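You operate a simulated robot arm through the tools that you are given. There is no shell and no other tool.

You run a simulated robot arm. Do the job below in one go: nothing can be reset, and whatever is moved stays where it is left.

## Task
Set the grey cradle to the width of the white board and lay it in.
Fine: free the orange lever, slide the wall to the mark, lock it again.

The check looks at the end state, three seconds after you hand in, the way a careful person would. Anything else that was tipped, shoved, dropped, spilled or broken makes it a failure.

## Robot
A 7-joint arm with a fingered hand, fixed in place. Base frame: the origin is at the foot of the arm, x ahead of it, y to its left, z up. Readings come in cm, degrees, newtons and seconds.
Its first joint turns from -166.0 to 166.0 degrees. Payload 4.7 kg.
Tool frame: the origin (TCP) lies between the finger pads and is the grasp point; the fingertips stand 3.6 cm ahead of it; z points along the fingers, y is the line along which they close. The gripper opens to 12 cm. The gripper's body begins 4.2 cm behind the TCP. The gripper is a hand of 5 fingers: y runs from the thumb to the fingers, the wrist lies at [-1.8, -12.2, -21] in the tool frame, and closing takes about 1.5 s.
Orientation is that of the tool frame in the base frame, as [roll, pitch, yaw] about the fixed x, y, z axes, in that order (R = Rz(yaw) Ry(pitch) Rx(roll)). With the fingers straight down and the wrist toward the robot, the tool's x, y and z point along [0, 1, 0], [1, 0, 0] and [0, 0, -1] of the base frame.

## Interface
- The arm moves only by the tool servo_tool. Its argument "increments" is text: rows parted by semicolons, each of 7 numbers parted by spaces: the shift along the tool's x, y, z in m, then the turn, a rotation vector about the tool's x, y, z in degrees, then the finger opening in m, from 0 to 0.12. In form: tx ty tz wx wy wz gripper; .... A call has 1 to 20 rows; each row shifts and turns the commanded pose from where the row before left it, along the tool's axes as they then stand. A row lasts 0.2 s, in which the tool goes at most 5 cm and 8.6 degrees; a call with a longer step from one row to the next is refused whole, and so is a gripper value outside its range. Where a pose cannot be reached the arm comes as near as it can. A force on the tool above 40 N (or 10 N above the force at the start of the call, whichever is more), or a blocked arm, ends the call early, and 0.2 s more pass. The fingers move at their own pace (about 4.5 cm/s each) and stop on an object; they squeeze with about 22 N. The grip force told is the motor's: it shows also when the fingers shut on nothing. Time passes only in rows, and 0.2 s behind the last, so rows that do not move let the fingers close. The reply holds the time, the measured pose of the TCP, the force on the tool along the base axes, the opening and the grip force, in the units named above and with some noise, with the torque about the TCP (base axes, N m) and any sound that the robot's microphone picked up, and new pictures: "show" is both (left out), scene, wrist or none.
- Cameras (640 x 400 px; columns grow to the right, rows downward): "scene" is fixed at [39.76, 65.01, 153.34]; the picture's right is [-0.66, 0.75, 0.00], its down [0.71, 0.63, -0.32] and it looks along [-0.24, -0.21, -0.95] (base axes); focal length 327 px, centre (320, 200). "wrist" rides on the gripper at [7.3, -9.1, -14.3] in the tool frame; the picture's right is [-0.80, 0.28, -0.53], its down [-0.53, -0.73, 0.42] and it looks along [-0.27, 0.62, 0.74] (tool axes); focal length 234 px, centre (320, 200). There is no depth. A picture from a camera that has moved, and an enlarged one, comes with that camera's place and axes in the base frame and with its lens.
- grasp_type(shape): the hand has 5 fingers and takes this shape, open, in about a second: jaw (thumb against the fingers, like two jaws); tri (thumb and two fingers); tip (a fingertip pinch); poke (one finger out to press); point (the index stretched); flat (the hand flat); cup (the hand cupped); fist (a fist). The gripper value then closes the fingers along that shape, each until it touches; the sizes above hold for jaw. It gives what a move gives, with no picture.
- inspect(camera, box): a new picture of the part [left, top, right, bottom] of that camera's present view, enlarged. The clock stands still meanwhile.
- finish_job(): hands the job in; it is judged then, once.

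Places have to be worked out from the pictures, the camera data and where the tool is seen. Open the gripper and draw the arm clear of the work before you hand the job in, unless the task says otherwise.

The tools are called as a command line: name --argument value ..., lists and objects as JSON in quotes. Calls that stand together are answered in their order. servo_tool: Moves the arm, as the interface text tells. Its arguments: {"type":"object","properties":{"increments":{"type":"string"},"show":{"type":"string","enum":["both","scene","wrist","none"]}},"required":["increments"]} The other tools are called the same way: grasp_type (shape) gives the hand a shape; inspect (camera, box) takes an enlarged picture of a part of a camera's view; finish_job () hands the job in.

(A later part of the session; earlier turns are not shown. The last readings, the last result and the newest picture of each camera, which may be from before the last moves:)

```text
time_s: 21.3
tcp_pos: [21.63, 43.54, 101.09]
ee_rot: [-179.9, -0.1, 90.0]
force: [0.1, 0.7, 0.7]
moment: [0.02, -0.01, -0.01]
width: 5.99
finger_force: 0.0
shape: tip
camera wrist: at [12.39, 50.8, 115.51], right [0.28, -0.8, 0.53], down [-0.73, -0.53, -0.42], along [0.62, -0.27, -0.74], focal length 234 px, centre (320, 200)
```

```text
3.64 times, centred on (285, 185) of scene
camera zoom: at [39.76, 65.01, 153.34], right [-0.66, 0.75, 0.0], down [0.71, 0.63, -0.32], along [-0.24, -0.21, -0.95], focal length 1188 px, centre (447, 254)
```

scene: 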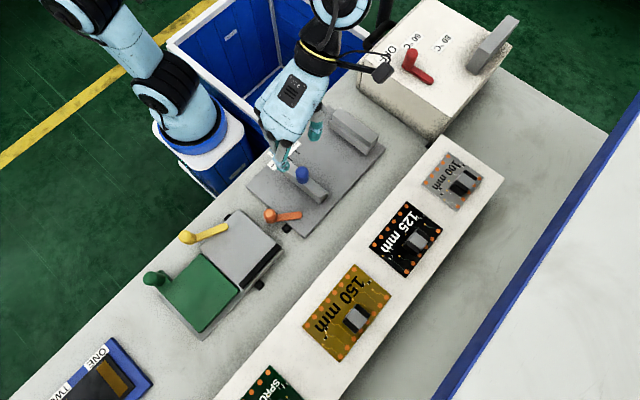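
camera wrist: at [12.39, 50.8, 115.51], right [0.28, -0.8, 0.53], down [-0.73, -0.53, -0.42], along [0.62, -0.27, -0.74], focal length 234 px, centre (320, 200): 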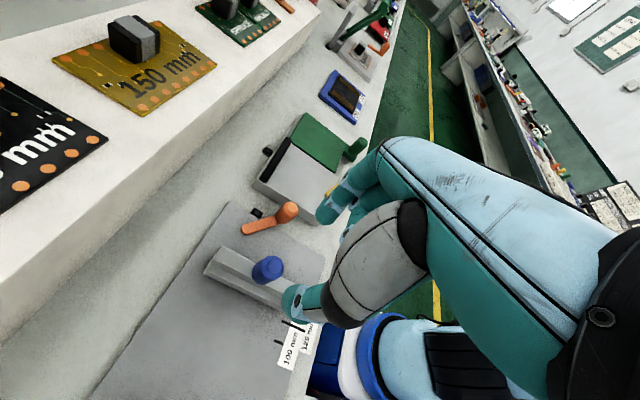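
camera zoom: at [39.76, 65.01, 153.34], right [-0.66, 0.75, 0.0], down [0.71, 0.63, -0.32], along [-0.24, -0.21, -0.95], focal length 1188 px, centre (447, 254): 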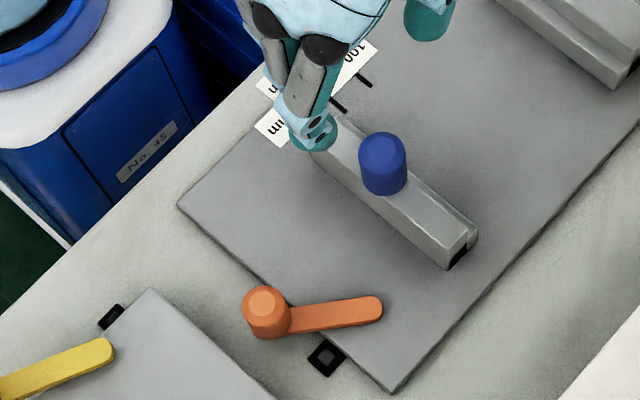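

The lever rests at about 51°. I descend around the blue knob with the thumb on the −x side and index on +x, stopping with the fingertips just above the slider's top.

servo_tool --increments "0.0035 -0.001 0.0267 0 0 0 0.06; 0 0 0.0267 0 0 0 0.06; 0 0 0.0267 0 0 0 0.06; 0 0 0.0266 0 0 0 0.06; 0 0 0 0 0 0 0.06" --show "both"

inspect --camera "wrist" --box '[200, 140, 420, 360]'

inspect --camera "scene" --box '[230, 110, 360, 240]'

```text
time_s: 22.5
tcp_pos: [21.25, 43.83, 90.21]
ee_rot: [-179.9, 0.0, 90.1]
force: [0.4, -0.3, -0.1]
moment: [0.03, -0.05, -0.01]
width: 6.0
finger_force: 0.1
shape: tip
camera wrist: at [12.15, 51.15, 104.66], right [0.28, -0.8, 0.53], down [-0.73, -0.53, -0.42], along [0.62, -0.27, -0.74], focal length 234 px, centre (320, 200)
```

scene: 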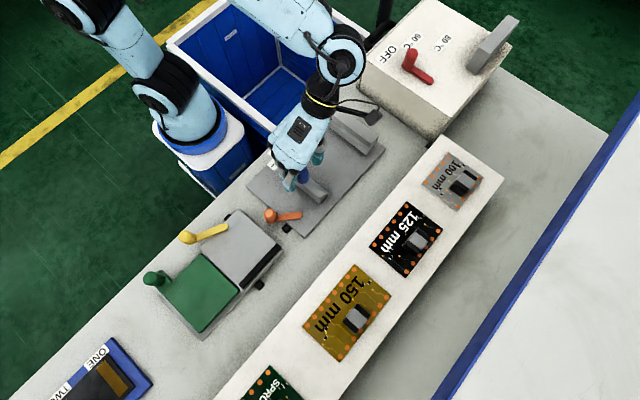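
wrist: 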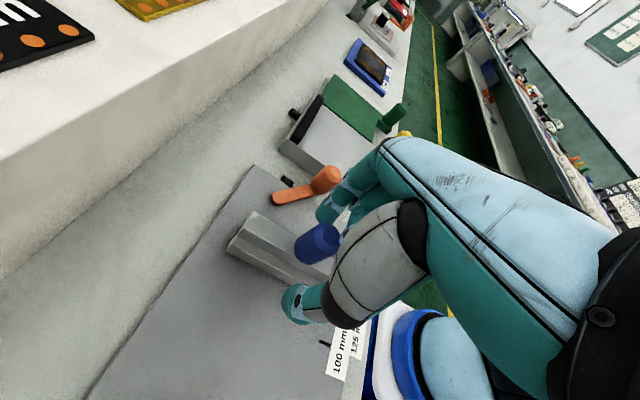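

```text
1.82 times, centred on (310, 250) of wrist
camera zoom: at [12.15, 51.15, 104.66], right [0.28, -0.8, 0.53], down [-0.73, -0.53, -0.42], along [0.62, -0.27, -0.74], focal length 426 px, centre (338, 109)
```

zoom: 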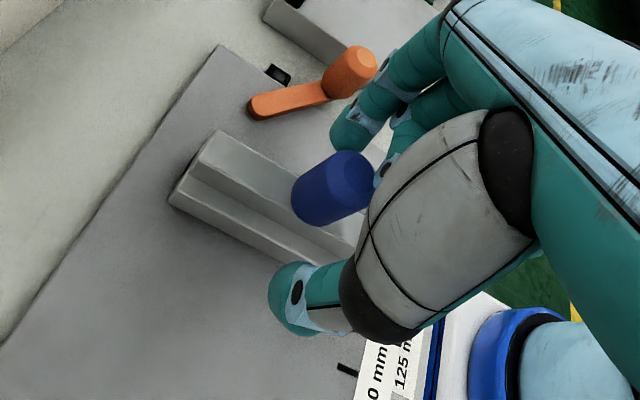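

```text
3.08 times, centred on (295, 175) of scene
camera zoom: at [39.76, 65.01, 153.34], right [-0.66, 0.75, 0.0], down [0.71, 0.63, -0.32], along [-0.24, -0.21, -0.95], focal length 1005 px, centre (397, 277)
```

zoom: 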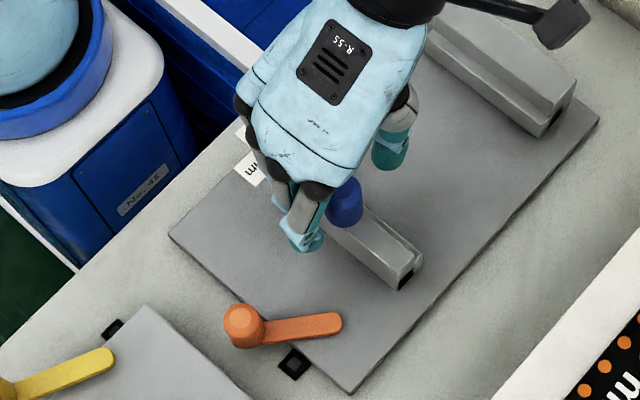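

The blue knob is between thumb and index. I shift 0.4 cm in +y to centre on it and close.

servo_tool --increments "0.004 0 0 0 0 0 0.06; 0 0 0 0 0 0 0.045; 0 0 0 0 0 0 0.035; 0 0 0 0 0 0 0.025; 0 0 0 0 0 0 0.015; 0 0 0 0 0 0 0.01; 0 0 0 0 0 0 0.01" --show "wrist"

inspect --camera "wrist" --box '[200, 140, 420, 360]'

```text
time_s: 24.1
tcp_pos: [21.44, 44.49, 90.33]
ee_rot: [-180.0, -0.1, 90.1]
force: [2.7, 2.1, -1.6]
moment: [0.04, -0.13, 0.03]
width: 1.95
finger_force: 21.5
shape: tip
camera wrist: at [12.2, 51.58, 104.74], right [0.28, -0.8, 0.53], down [-0.73, -0.53, -0.42], along [0.62, -0.27, -0.74], focal length 234 px, centre (320, 200)
```

wrist: 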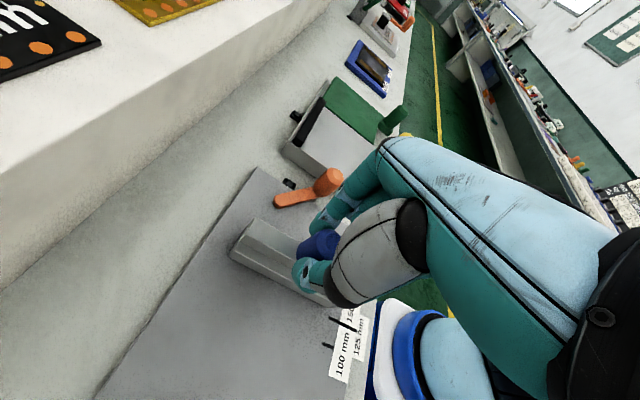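

```text
1.82 times, centred on (310, 250) of wrist
camera zoom: at [12.2, 51.58, 104.74], right [0.28, -0.8, 0.53], down [-0.73, -0.53, -0.42], along [0.62, -0.27, -0.74], focal length 426 px, centre (338, 109)
```

zoom: 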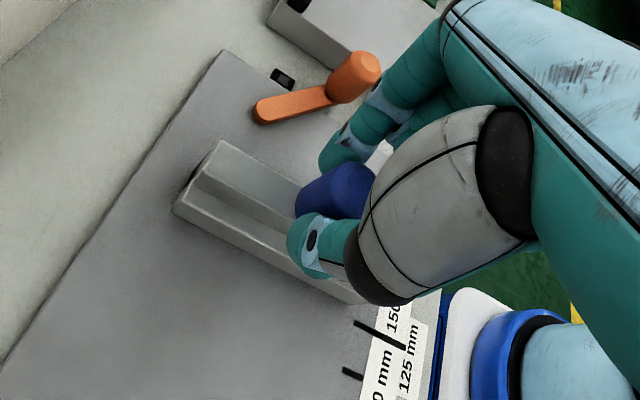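

Gripped firmly. I test the slide with a small −x move and check the force.

servo_tool --increments "0 -0.003 0 0 0 0 0.01; 0 -0.003 0 0 0 0 0.01; 0 -0.003 0 0 0 0 0.01; 0 0 0 0 0 0 0.01" --show "wrist"

inspect --camera "wrist" --box '[200, 140, 420, 360]'

```text
time_s: 25.1
tcp_pos: [20.62, 44.45, 90.37]
ee_rot: [-180.0, 0.0, 90.1]
force: [3.3, -0.4, -4.3]
moment: [0.0, -0.11, -0.01]
width: 1.94
finger_force: 21.8
shape: tip
camera wrist: at [11.37, 51.62, 104.76], right [0.28, -0.8, 0.53], down [-0.73, -0.53, -0.42], along [0.62, -0.27, -0.74], focal length 234 px, centre (320, 200)
```

wrist: 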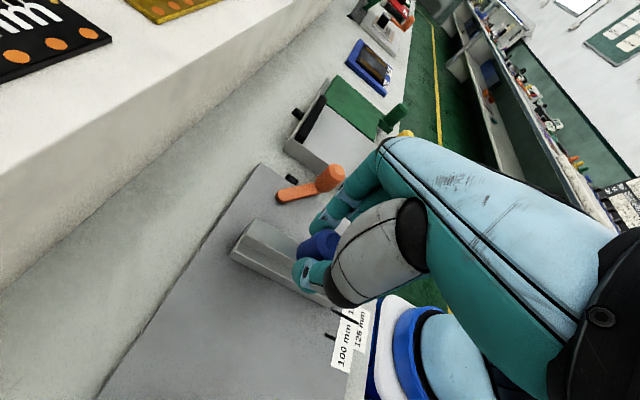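

```text
1.82 times, centred on (310, 250) of wrist
camera zoom: at [11.37, 51.62, 104.76], right [0.28, -0.8, 0.53], down [-0.73, -0.53, -0.42], along [0.62, -0.27, -0.74], focal length 426 px, centre (338, 109)
```

zoom: 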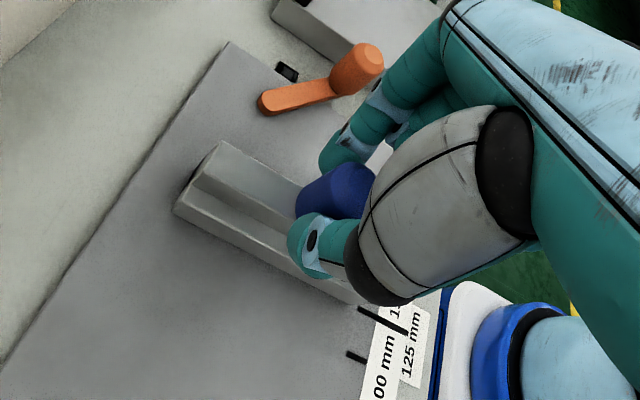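

The slider moves freely with about 3 N. I slide a further 4 cm, then check the pointer against the 100 mm line.

servo_tool --increments "0 -0.005 0 0 0 0 0.01; 0 -0.005 0 0 0 0 0.01; 0 -0.005 0 0 0 0 0.01; 0 -0.005 0 0 0 0 0.01; 0 -0.005 0 0 0 0 0.01; 0 -0.005 0 0 0 0 0.01; 0 -0.005 0 0 0 0 0.01; 0 -0.005 0 0 0 0 0.01; 0 0 0 0 0 0 0.01; 0 0 0 0 0 0 0.01" --show "both"

inspect --camera "wrist" --box '[220, 240, 420, 400]'

inspect --camera "scene" --box '[250, 100, 390, 230]'

```text
time_s: 27.3
tcp_pos: [16.56, 44.38, 90.34]
ee_rot: [180.0, 0.0, 90.1]
force: [2.3, 4.6, -4.7]
moment: [0.14, -0.08, 0.06]
width: 1.95
finger_force: 21.9
shape: tip
camera wrist: at [7.42, 51.56, 104.76], right [0.28, -0.8, 0.53], down [-0.73, -0.53, -0.42], along [0.62, -0.27, -0.74], focal length 234 px, centre (320, 200)
```

scene: 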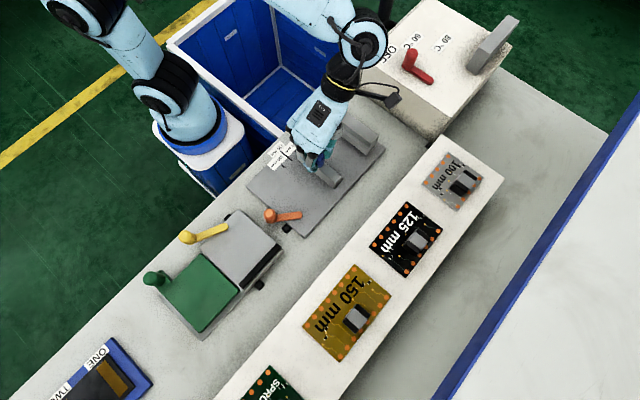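
wrist: 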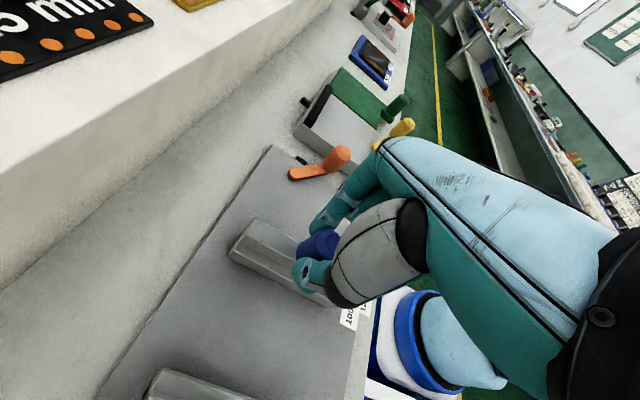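

```text
2.50 times, centred on (320, 320) of wrist
camera zoom: at [7.42, 51.56, 104.76], right [0.28, -0.8, 0.53], down [-0.73, -0.53, -0.42], along [0.62, -0.27, -0.74], focal length 585 px, centre (320, -100)
```

zoom: 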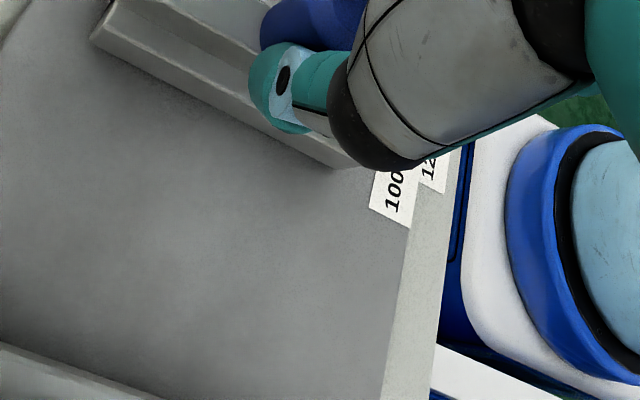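

```text
3.08 times, centred on (320, 165) of scene
camera zoom: at [39.76, 65.01, 153.34], right [-0.66, 0.75, 0.0], down [0.71, 0.63, -0.32], along [-0.24, -0.21, -0.95], focal length 1005 px, centre (320, 308)
```

zoom: 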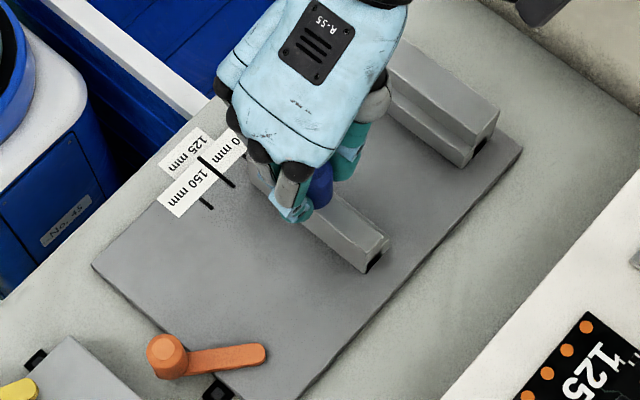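

The hand hides the pointer. By dead reckoning the pointer should need about 0.4 cm more, so I move that much in small steps, then release and back off to view it.

servo_tool --increments "0 -0.002 0 0 0 0 0.01; 0 -0.002 0 0 0 0 0.01; 0 0 0 0 0 0 0.01; 0 0 0 0 0 0 0.01; 0 0 0 0 0 0 0.03; 0 0 0 0 0 0 0.045; 0 0 0 0 0 0 0.06; 0 0 0 0 0 0 0.06" --show "none"

```text
time_s: 29.1
tcp_pos: [16.07, 44.41, 90.42]
ee_rot: [180.0, 0.0, 90.1]
force: [0.1, 0.3, -0.2]
moment: [-0.05, 0.0, 0.02]
width: 5.96
finger_force: 0.1
shape: tip
```

Released. I rise and move toward −y so the wrist camera sees the pointer and marks from the same kind of viewpoint as before.

servo_tool --increments "0 0 -0.0275 0 0 0 0.06; 0 0 -0.0275 0 0 0 0.06; 0 0 -0.0275 0 0 0 0.06; 0 0 -0.0275 0 0 0 0.06; -0.0385 0 0 0 0 0 0.06; -0.0385 0 0 0 0 0 0.06; -0.0385 0 0 0 0 0 0.06; -0.0385 0 0 0 0 0 0.06; 0 0 0 0 0 0 0.06" --show "both"

inspect --camera "wrist" --box '[120, 220, 240, 320]'

inspect --camera "scene" --box '[260, 120, 340, 180]'

```text
time_s: 31.1
tcp_pos: [16.34, 28.97, 101.48]
ee_rot: [-179.9, 0.1, 90.0]
force: [-0.6, 0.4, -0.4]
moment: [0.02, -0.04, 0.04]
width: 5.93
finger_force: 0.1
shape: tip
camera wrist: at [7.02, 36.12, 115.91], right [0.28, -0.8, 0.53], down [-0.73, -0.53, -0.42], along [0.62, -0.27, -0.74], focal length 234 px, centre (320, 200)
```

scene: 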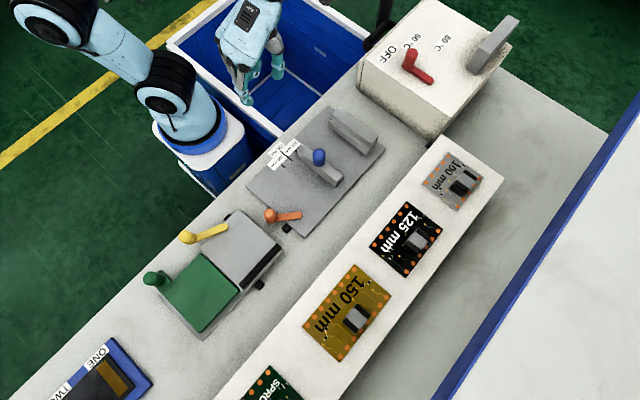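
wrist: 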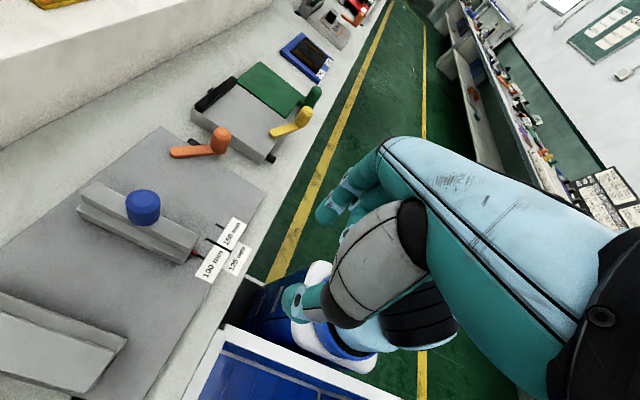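

```text
4.00 times, centred on (180, 270) of wrist
camera zoom: at [7.02, 36.12, 115.91], right [0.28, -0.8, 0.53], down [-0.73, -0.53, -0.42], along [0.62, -0.27, -0.74], focal length 937 px, centre (880, -80)
```

zoom: 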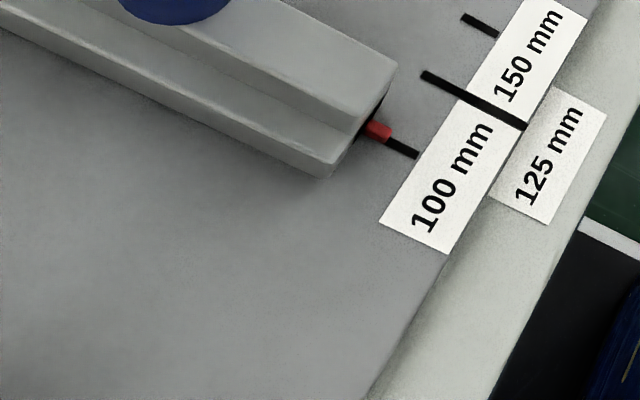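

```text
6.67 times, centred on (300, 150) of scene
camera zoom: at [39.76, 65.01, 153.34], right [-0.66, 0.75, 0.0], down [0.71, 0.63, -0.32], along [-0.24, -0.21, -0.95], focal length 2178 px, centre (453, 533)
```

zoom: 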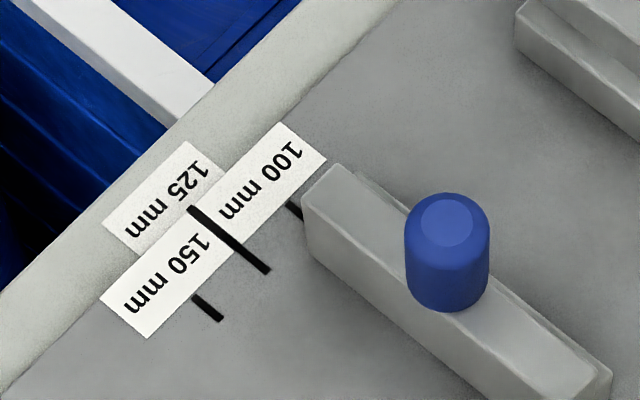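

The red pointer now lies almost on the 100 mm line. I zoom in further to judge the residual.

inspect --camera "wrist" --box '[195, 235, 235, 265]'

inspect --camera "wrist" --box '[60, 160, 260, 400]'

inspect --camera "scene" --box '[280, 90, 400, 200]'

```text
13.33 times, centred on (215, 250) of wrist
camera zoom: at [7.02, 36.12, 115.91], right [0.28, -0.8, 0.53], down [-0.73, -0.53, -0.42], along [0.62, -0.27, -0.74], focal length 3122 px, centre (1720, -467)
```

zoom: 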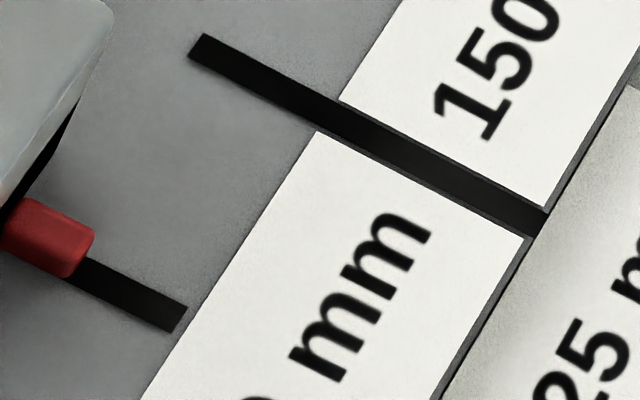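

```text
1.67 times, centred on (160, 280) of wrist
camera zoom: at [7.02, 36.12, 115.91], right [0.28, -0.8, 0.53], down [-0.73, -0.53, -0.42], along [0.62, -0.27, -0.74], focal length 390 px, centre (587, 67)
```

zoom: 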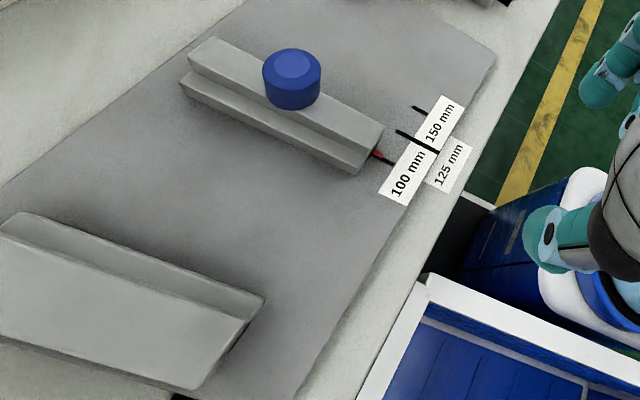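

```text
3.64 times, centred on (340, 145) of scene
camera zoom: at [39.76, 65.01, 153.34], right [-0.66, 0.75, 0.0], down [0.71, 0.63, -0.32], along [-0.24, -0.21, -0.95], focal length 1188 px, centre (247, 400)
```

zoom: 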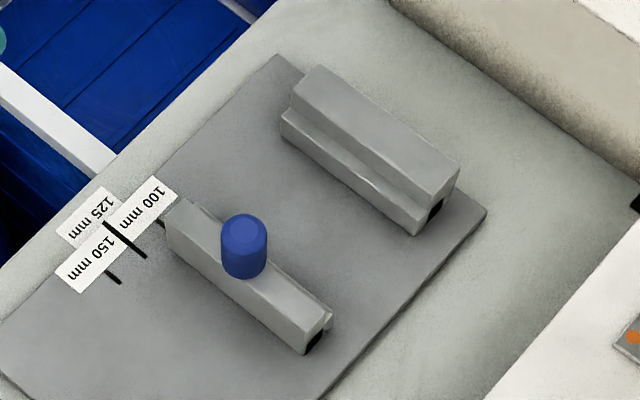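

To remove parallax, I move the camera so it sits at nearly the same x as the 100 mm mark.

servo_tool --increments "0 0.031 0 0 0 0 0.06; 0 0.031 0 0 0 0 0.06; 0 0.031 0 0 0 0 0.06; 0 0 0 0 0 0 0.06" --show "wrist"

inspect --camera "wrist" --box '[110, 300, 210, 380]'

inspect --camera "wrist" --box '[130, 310, 180, 350]'

```text
time_s: 32.1
tcp_pos: [25.58, 28.98, 101.33]
ee_rot: [180.0, 0.1, 90.1]
force: [-0.7, 0.1, 0.5]
moment: [0.03, 0.0, -0.01]
width: 5.98
finger_force: 0.0
shape: tip
camera wrist: at [16.41, 36.17, 115.83], right [0.28, -0.8, 0.53], down [-0.73, -0.53, -0.42], along [0.62, -0.26, -0.74], focal length 234 px, centre (320, 200)
```

wrist: 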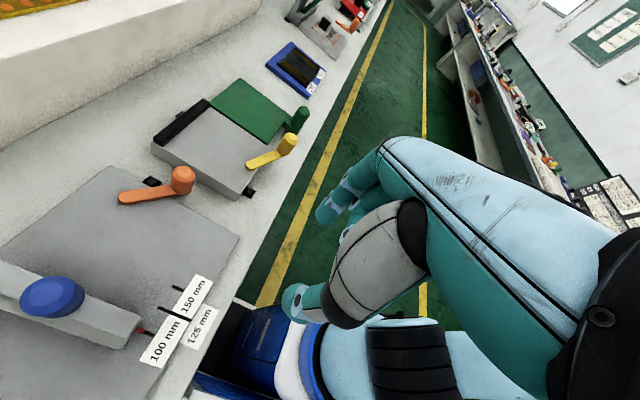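

```text
5.00 times, centred on (160, 340) of wrist
camera zoom: at [16.41, 36.17, 115.83], right [0.28, -0.8, 0.53], down [-0.73, -0.53, -0.42], along [0.62, -0.26, -0.74], focal length 1171 px, centre (1120, -500)
```

zoom: 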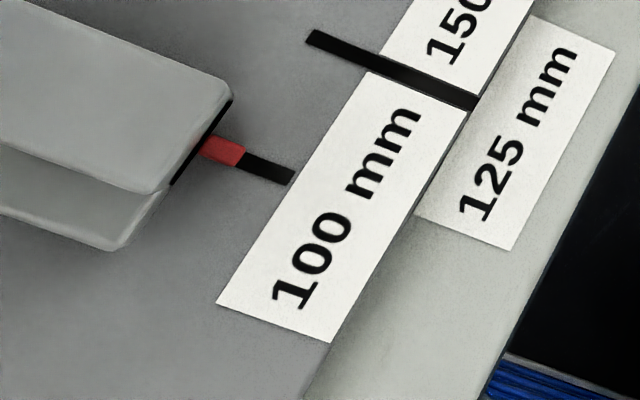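

```text
10.00 times, centred on (155, 330) of wrist
camera zoom: at [16.41, 36.17, 115.83], right [0.28, -0.8, 0.53], down [-0.73, -0.53, -0.42], along [0.62, -0.26, -0.74], focal length 2342 px, centre (1970, -1100)
```

zoom: 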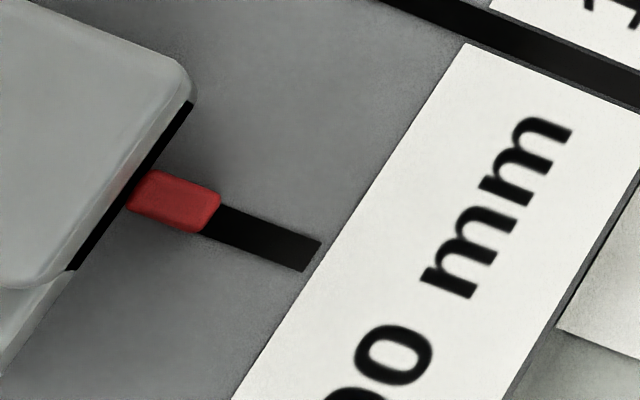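

From here the red pointer sits on the 100 mm line to within about 0.4 mm, so the wall is set. Now I go above the orange knob at about (32.1, 43.8) with the hand turned to yaw 140°, so closing follows the lever's tangent.

servo_tool --increments "0.037 0.0164 0 0 0 0 0.06; 0.037 0.0164 0 0 0 0 0.06; 0.037 0.0164 0 0 0 0 0.06; 0.037 0.0164 0 0 0 0 0.06; 0 0 0 0 0 -8.33 0.06; 0 0 0 0 0 -8.33 0.06; 0 0 0 0 0 -8.33 0.06; 0 0 0 0 0 -8.33 0.06; 0 0 0 0 0 -8.33 0.06; 0 0 0 0 0 -8.35 0.06; 0 0 0 0 0 0 0.06" --show "wrist"

inspect --camera "wrist" --box '[160, 180, 360, 340]'

```text
time_s: 34.5
tcp_pos: [32.1, 43.81, 101.43]
ee_rot: [179.9, 0.0, 140.2]
force: [0.2, -0.3, -0.3]
moment: [-0.01, -0.04, -0.01]
width: 5.99
finger_force: 0.1
shape: tip
camera wrist: at [20.6, 41.36, 115.84], right [0.8, -0.3, 0.53], down [-0.06, -0.9, -0.42], along [0.6, 0.31, -0.74], focal length 234 px, centre (320, 200)
```

wrist: 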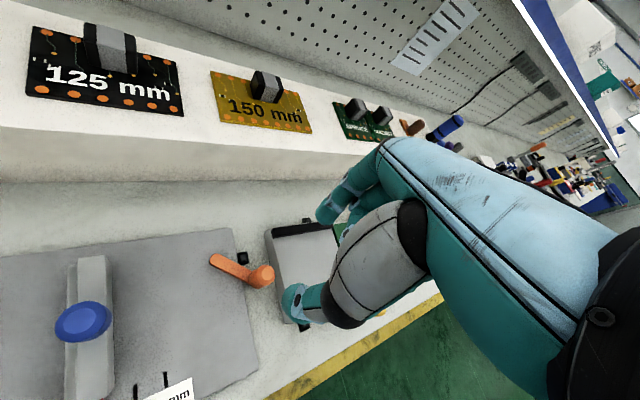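

```text
2.50 times, centred on (260, 260) of wrist
camera zoom: at [20.6, 41.36, 115.84], right [0.8, -0.3, 0.53], down [-0.06, -0.9, -0.42], along [0.6, 0.31, -0.74], focal length 585 px, centre (470, 50)
```

zoom: 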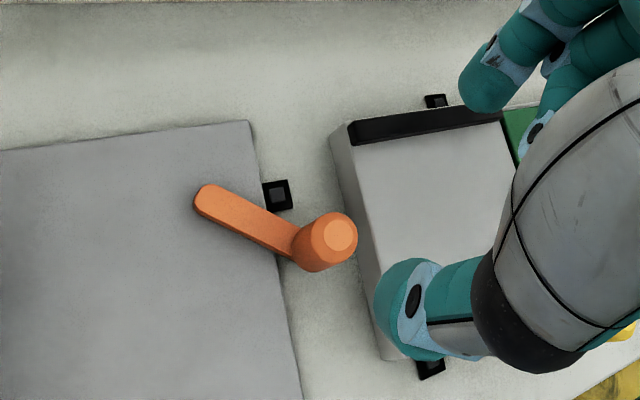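

The knob is at about (32.4, 43.95). I descend around it to the same height as before, TCP z≈88.

servo_tool --increments "-0.0014 0.003 0.0269 0 0 0 0.06; 0 0 0.0269 0 0 0 0.06; 0 0 0.0269 0 0 0 0.06; 0 0 0.0269 0 0 0 0.06; 0 0 0.0268 0 0 0 0.06; 0 0 0 0 0 0 0.06" --show "wrist"

inspect --camera "wrist" --box '[200, 120, 440, 340]'

```text
time_s: 35.9
tcp_pos: [32.24, 44.0, 88.17]
ee_rot: [-180.0, 0.0, 140.2]
force: [0.3, 0.2, -0.4]
moment: [0.0, 0.02, -0.02]
width: 5.99
finger_force: 0.1
shape: tip
camera wrist: at [20.8, 41.57, 102.55], right [0.8, -0.3, 0.53], down [-0.06, -0.9, -0.42], along [0.6, 0.31, -0.74], focal length 234 px, centre (320, 200)
```

wrist: 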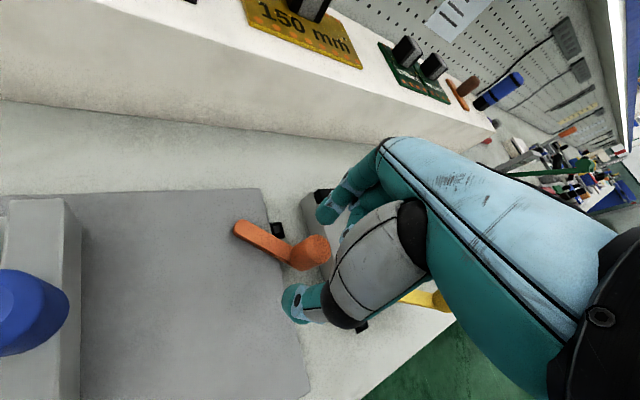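

```text
1.82 times, centred on (320, 230) of wrist
camera zoom: at [20.8, 41.57, 102.55], right [0.8, -0.3, 0.53], down [-0.06, -0.9, -0.42], along [0.6, 0.31, -0.74], focal length 426 px, centre (320, 146)
```

zoom: 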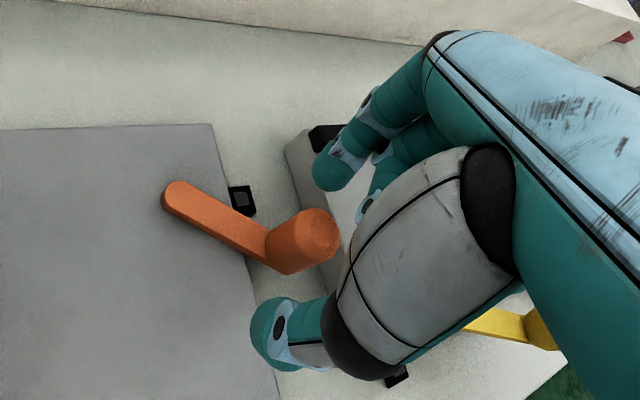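

The knob is between thumb and index. I close on it and swing it back about half of the way, turning the hand with the lever.

servo_tool --increments "0 0 0 0 0 0 0.045; 0 0 0 0 0 0 0.03; 0 0 0 0 0 0 0.02; 0 0 0 0 0 0 0.01; 0 0 0 0 0 0 0.01; 0 0 0 0 0 0 0.01; 0.00032 -0.0083 0 0 0 8 0.01; 0.00032 -0.0083 0 0 0 8 0.01; 0.00032 -0.0083 0 0 0 8 0.01; 0 0 0 0 0 0 0.01" --show "wrist"

inspect --camera "wrist" --box '[160, 120, 400, 340]'

```text
time_s: 38.1
tcp_pos: [30.35, 42.42, 88.04]
ee_rot: [-180.0, -0.1, 116.2]
force: [-5.6, 11.0, 3.6]
moment: [0.32, 0.12, 0.11]
width: 1.93
finger_force: 22.3
shape: tip
camera wrist: at [18.97, 44.92, 102.53], right [0.6, -0.6, 0.52], down [-0.42, -0.8, -0.43], along [0.67, 0.03, -0.74], focal length 234 px, centre (320, 200)
```

wrist: 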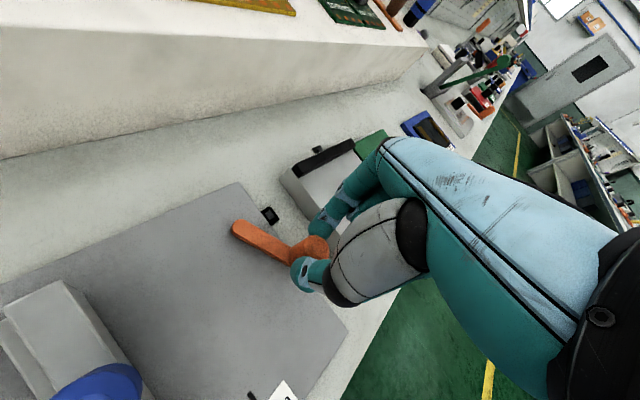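

```text
1.82 times, centred on (280, 230) of wrist
camera zoom: at [18.97, 44.92, 102.53], right [0.6, -0.6, 0.52], down [-0.42, -0.8, -0.43], along [0.67, 0.03, -0.74], focal length 426 px, centre (393, 146)
```

zoom: 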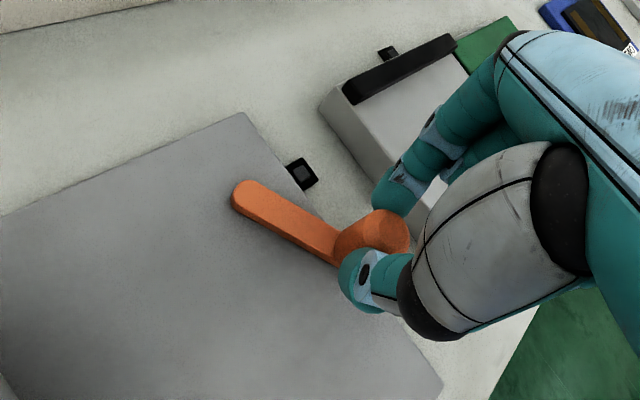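

The lever follows; the force shows a 12 N outward pull, so I shrink the radius to about 5.65 cm and continue to about 4°.

servo_tool --increments "0.00181 -0.00812 0 0 0 8 0.01; 0.0015 -0.00796 0 0 0 8 0.01; 0.0006 -0.00789 0 0 0 8 0.01; 0 0 0 0 0 0 0.01" --show "wrist"

inspect --camera "wrist" --box '[160, 120, 400, 340]'

```text
time_s: 39.1
tcp_pos: [28.01, 42.02, 87.98]
ee_rot: [180.0, -0.1, 92.0]
force: [0.2, 12.1, 14.1]
moment: [0.29, -0.03, 0.1]
width: 1.99
finger_force: 21.7
shape: tip
camera wrist: at [18.6, 48.86, 102.47], right [0.31, -0.79, 0.52], down [-0.71, -0.56, -0.43], along [0.63, -0.24, -0.74], focal length 234 px, centre (320, 200)
```

wrist: 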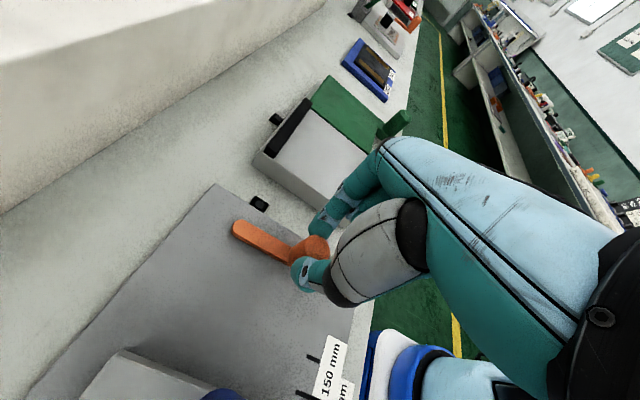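

```text
1.82 times, centred on (280, 230) of wrist
camera zoom: at [18.6, 48.86, 102.47], right [0.31, -0.79, 0.52], down [-0.71, -0.56, -0.43], along [0.63, -0.24, -0.74], focal length 426 px, centre (393, 146)
```

zoom: 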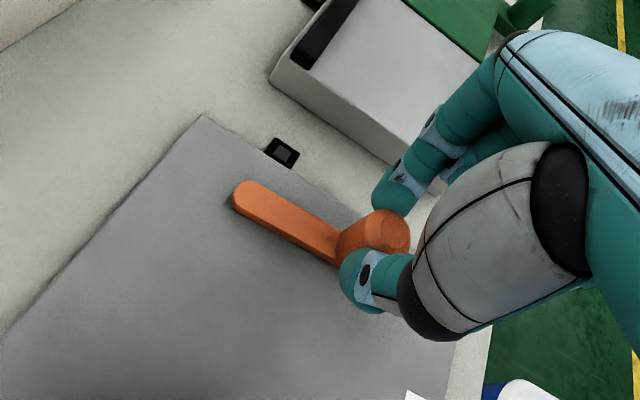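

Nearly back at the start angle. I ease inward slightly and make the last small moves toward −x, watching for the stop.

servo_tool --increments "0.0015 -0.0025 -0.001 0 0 2 0.01; 0.0005 -0.0025 -0.0005 0 0 0 0.01; 0 -0.002 0 0 0 0 0.01; 0 0 0 0 0 0 0.01" --show "wrist"

inspect --camera "wrist" --box '[160, 120, 400, 340]'

inspect --camera "scene" --box '[220, 100, 400, 250]'

```text
time_s: 40.1
tcp_pos: [27.42, 42.2, 88.07]
ee_rot: [179.9, 0.0, 90.0]
force: [14.1, 4.0, 2.8]
moment: [0.11, -0.56, 0.09]
width: 2.02
finger_force: 22.2
shape: tip
camera wrist: at [18.26, 49.36, 102.49], right [0.28, -0.8, 0.53], down [-0.73, -0.53, -0.42], along [0.62, -0.27, -0.74], focal length 234 px, centre (320, 200)
```

wrist: 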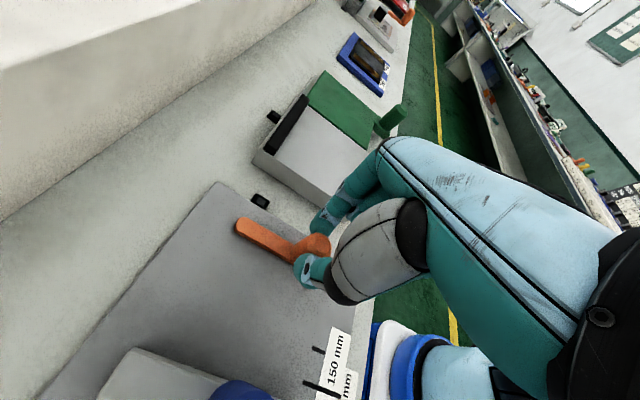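

```text
1.82 times, centred on (280, 230) of wrist
camera zoom: at [18.26, 49.36, 102.49], right [0.28, -0.8, 0.53], down [-0.73, -0.53, -0.42], along [0.62, -0.27, -0.74], focal length 426 px, centre (393, 146)
```

zoom: 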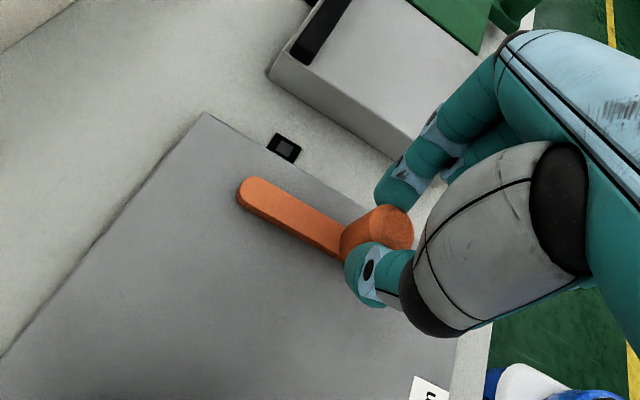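

```text
2.67 times, centred on (310, 175) of scene
camera zoom: at [39.76, 65.01, 153.34], right [-0.66, 0.75, 0.0], down [0.71, 0.63, -0.32], along [-0.24, -0.21, -0.95], focal length 871 px, centre (347, 267)
```

zoom: 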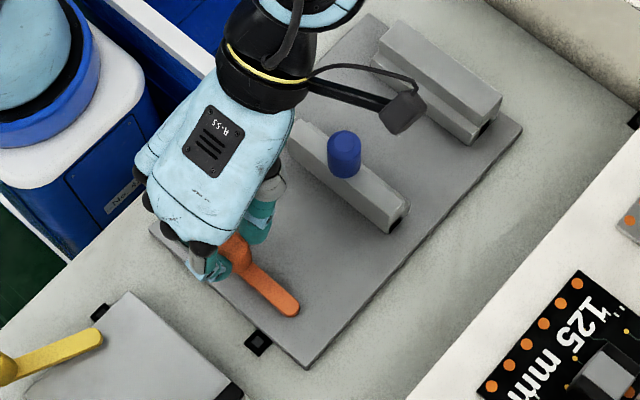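

There is now 14 N resistance in x, so the lever is at its locked stop, lying along y again. I release and rise, then verify lever and pointer.

servo_tool --increments "0 0.002 0 0 0 0 0.01; 0 0 0 0 0 0 0.03; 0 0 0 0 0 0 0.045; 0 0 0 0 0 0 0.06; 0 0 0 0 0 0 0.06; 0 0 -0.033 0 0 0 0.06; 0 0 -0.033 0 0 0 0.06; 0 0 -0.033 0 0 0 0.06; 0 0 -0.033 0 0 0 0.06; -0.033 -0.005 0 0 0 0 0.06; -0.033 -0.005 0 0 0 0 0.06; -0.033 -0.005 0 0 0 0 0.06; -0.033 -0.003 0 0 0 0 0.06; 0 0 0 0 0 0 0.06" --show "both"

inspect --camera "wrist" --box '[110, 300, 210, 380]'

inspect --camera "scene" --box '[250, 110, 340, 235]'

inspect --camera "wrist" --box '[0, 120, 260, 400]'

```text
time_s: 43.1
tcp_pos: [25.74, 28.96, 101.27]
ee_rot: [-179.9, 0.0, 90.1]
force: [-0.1, -1.2, -0.1]
moment: [-0.03, 0.01, -0.03]
width: 5.96
finger_force: 0.1
shape: tip
camera wrist: at [16.52, 36.17, 115.69], right [0.28, -0.8, 0.53], down [-0.73, -0.53, -0.42], along [0.62, -0.27, -0.74], focal length 234 px, centre (320, 200)
```

scene: 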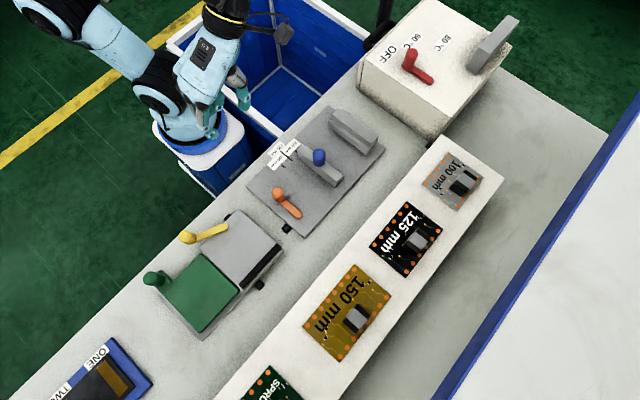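
wrist: 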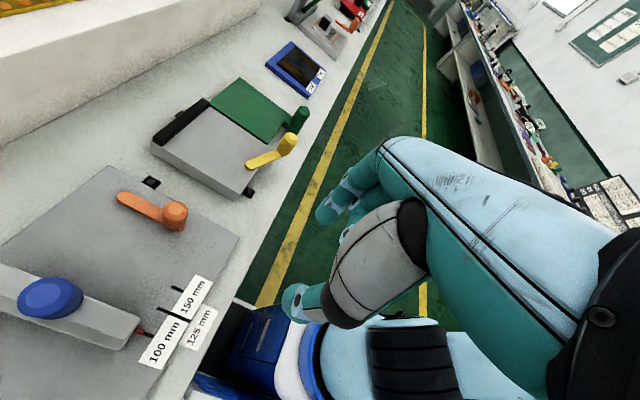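

```text
5.00 times, centred on (160, 340) of wrist
camera zoom: at [16.52, 36.17, 115.69], right [0.28, -0.8, 0.53], down [-0.73, -0.53, -0.42], along [0.62, -0.27, -0.74], focal length 1171 px, centre (1120, -500)
```

zoom: 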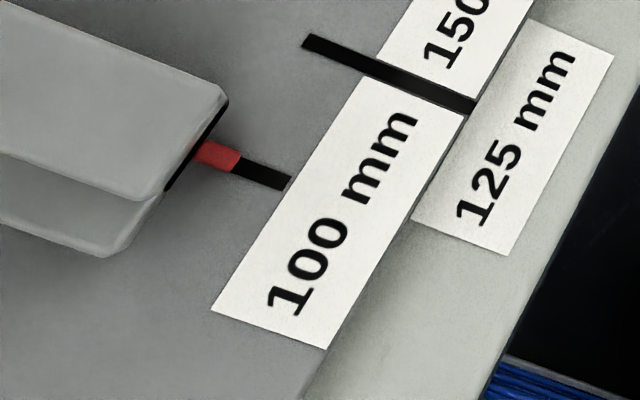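

```text
3.20 times, centred on (295, 172) of scene
camera zoom: at [39.76, 65.01, 153.34], right [-0.66, 0.75, 0.0], down [0.71, 0.63, -0.32], along [-0.24, -0.21, -0.95], focal length 1045 px, centre (400, 288)
```

zoom: 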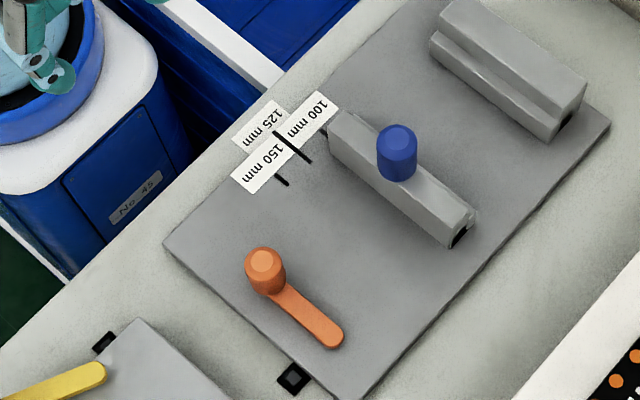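

```text
1.43 times, centred on (130, 260) of wrist
camera zoom: at [16.52, 36.17, 115.69], right [0.28, -0.8, 0.53], down [-0.73, -0.53, -0.42], along [0.62, -0.27, -0.74], focal length 334 px, centre (591, 114)
```

zoom: 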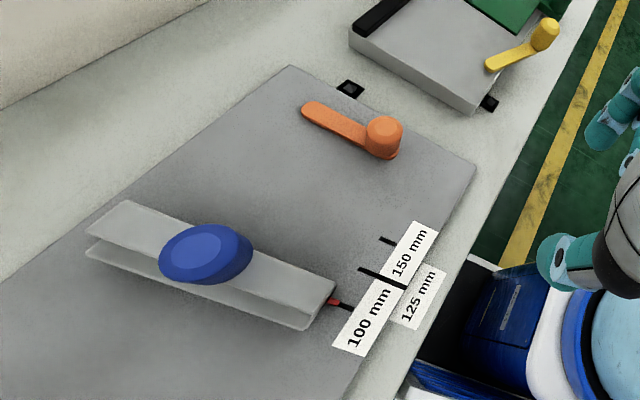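

The lever is back in its original locked direction and the red pointer is still on the 100 mm line. Before fetching the board, I measure the cradle's ledges and gap in closer views.

inspect --camera "scene" --box '[300, 140, 350, 190]'

inspect --camera "scene" --box '[325, 100, 385, 160]'

inspect --camera "scene" --box '[270, 100, 390, 200]'

```text
8.00 times, centred on (325, 165) of scene
camera zoom: at [39.76, 65.01, 153.34], right [-0.66, 0.75, 0.0], down [0.71, 0.63, -0.32], along [-0.24, -0.21, -0.95], focal length 2613 px, centre (280, 480)
```

zoom: 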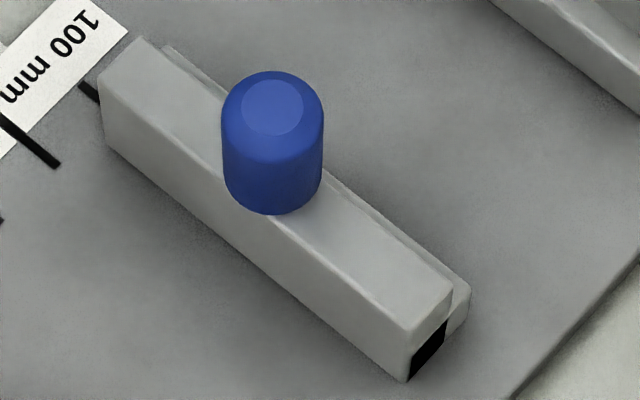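

```text
6.67 times, centred on (355, 130) of scene
camera zoom: at [39.76, 65.01, 153.34], right [-0.66, 0.75, 0.0], down [0.71, 0.63, -0.32], along [-0.24, -0.21, -0.95], focal length 2178 px, centre (87, 667)
```

zoom: 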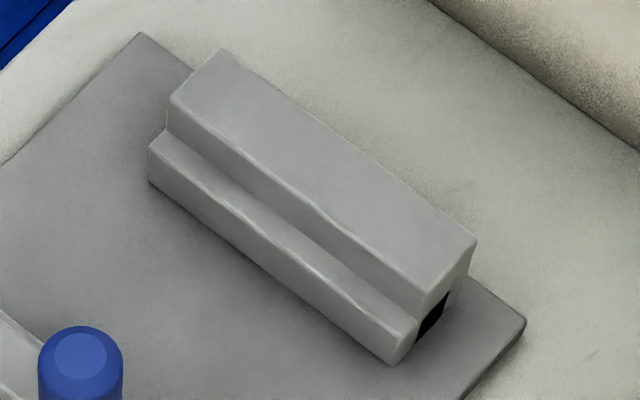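

```text
4.00 times, centred on (330, 150) of scene
camera zoom: at [39.76, 65.01, 153.34], right [-0.66, 0.75, 0.0], down [0.71, 0.63, -0.32], along [-0.24, -0.21, -0.95], focal length 1307 px, centre (280, 400)
```

zoom: 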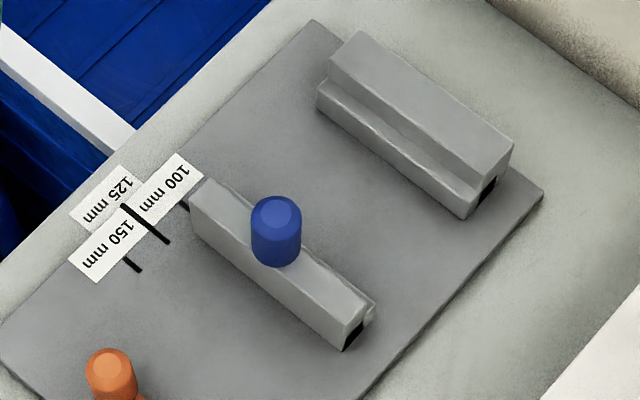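

The gap between the upper walls is about 10.4–10.5 cm, running from x≈4.65 to 15.1, with ledges at z≈84 and walls centred at y≈43.9. The wall setting therefore fits the 100 mm board. I now move high above the board stand and turn the hand so that it closes along y.

servo_tool --increments "0 0 -0.03 0 0 0 0.06; 0 0 -0.03 0 0 0 0.06; 0.0388 -0.03 0 0 0 0 0.06; 0.0388 -0.03 0 0 0 0 0.06; 0.0388 -0.03 0 0 0 0 0.06; 0.0388 -0.03 0 0 0 0 0.06; 0.0388 -0.03 0 0 0 0 0.06; 0.0388 -0.03 0 0 0 0 0.06; 0.0388 -0.03 0 0 0 0 0.06; 0.0388 -0.03 0 0 0 0 0.06; 0 0 0 0 0 0 0.06" --show "none"

servo_tool --increments "0 0 0 0 0 -8.2 0.06; 0 0 0 0 0 -8.2 0.06; 0 0 0 0 0 -8.2 0.06; 0 0 0 0 0 -8.2 0.06; 0 0 0 0 0 -8.2 0.06; 0 0 0 0 0 -8.2 0.06; 0 0 0 0 0 -8.2 0.06; 0 0 0 0 0 -8.2 0.06; 0 0 0 0 0 -8.2 0.06; 0 0 0 0 0 -8.2 0.06; 0 0 0 0 0 -8.0 0.06; 0 0 0 0 0 0 0.06" --show "both"

```text
time_s: 45.5
tcp_pos: [1.82, 59.88, 107.38]
ee_rot: [-180.0, 0.1, 90.0]
force: [-0.5, 0.4, -0.7]
moment: [0.08, 0.0, -0.03]
width: 5.95
finger_force: 0.1
shape: tip
```

```text
time_s: 48.1
tcp_pos: [1.68, 59.98, 107.3]
ee_rot: [-179.8, 0.0, -179.8]
force: [0.6, -1.0, 0.2]
moment: [0.0, 0.0, 0.0]
width: 5.96
finger_force: 0.1
shape: tip
camera wrist: at [-5.56, 50.78, 121.68], right [0.8, 0.28, 0.53], down [0.53, -0.73, -0.42], along [0.26, 0.62, -0.74], focal length 234 px, centre (320, 200)
```

scene: 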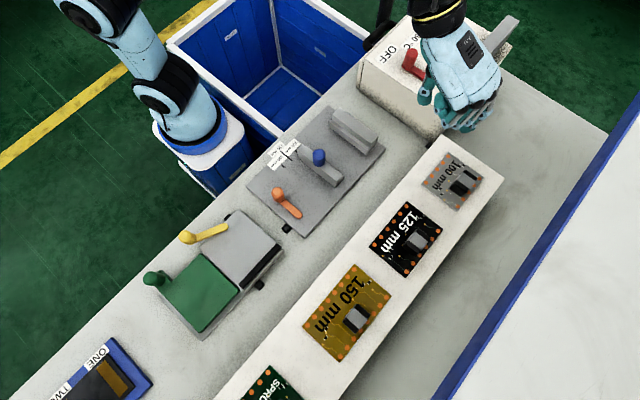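
wrist: 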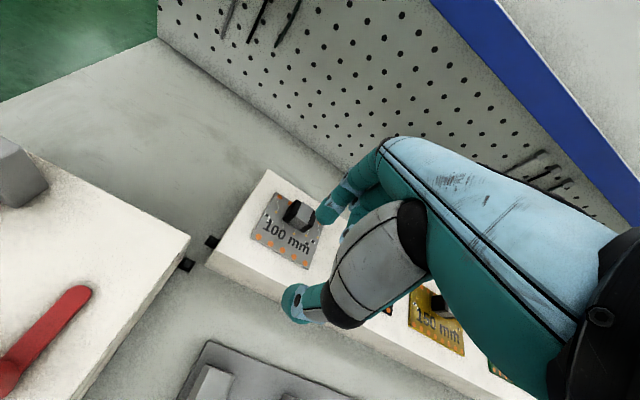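

I zoom onto the white board and its chip from both cameras to fix the chip's position relative to the board.

inspect --camera "wrist" --box '[230, 170, 350, 280]'

inspect --camera "scene" --box '[415, 145, 490, 215]'

```text
3.64 times, centred on (290, 225) of wrist
camera zoom: at [-5.56, 50.78, 121.68], right [0.8, 0.28, 0.53], down [0.53, -0.73, -0.42], along [0.26, 0.62, -0.74], focal length 852 px, centre (429, 109)
```

zoom: 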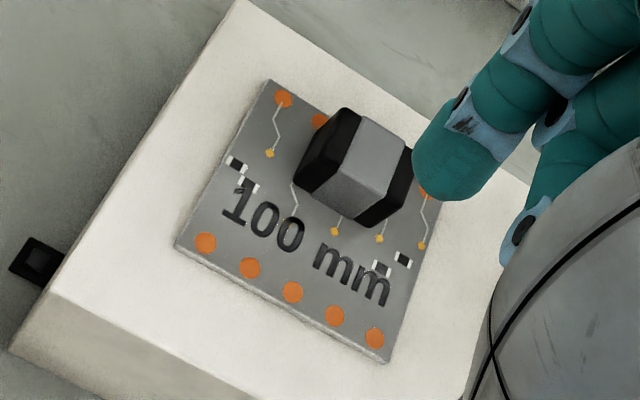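

```text
5.71 times, centred on (452, 180) of scene
camera zoom: at [39.76, 65.01, 153.34], right [-0.66, 0.75, 0.0], down [0.71, 0.63, -0.32], along [-0.24, -0.21, -0.95], focal length 1867 px, centre (-437, 314)
```

zoom: 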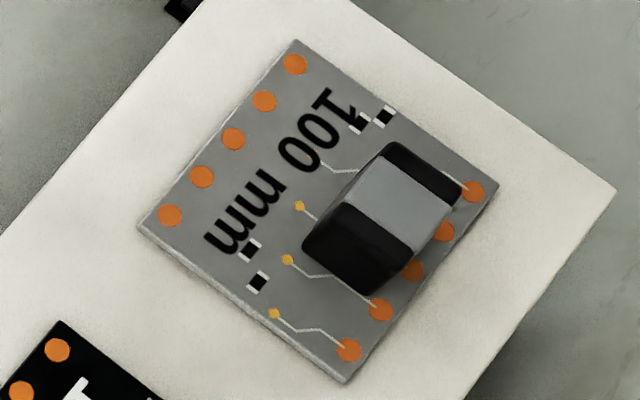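

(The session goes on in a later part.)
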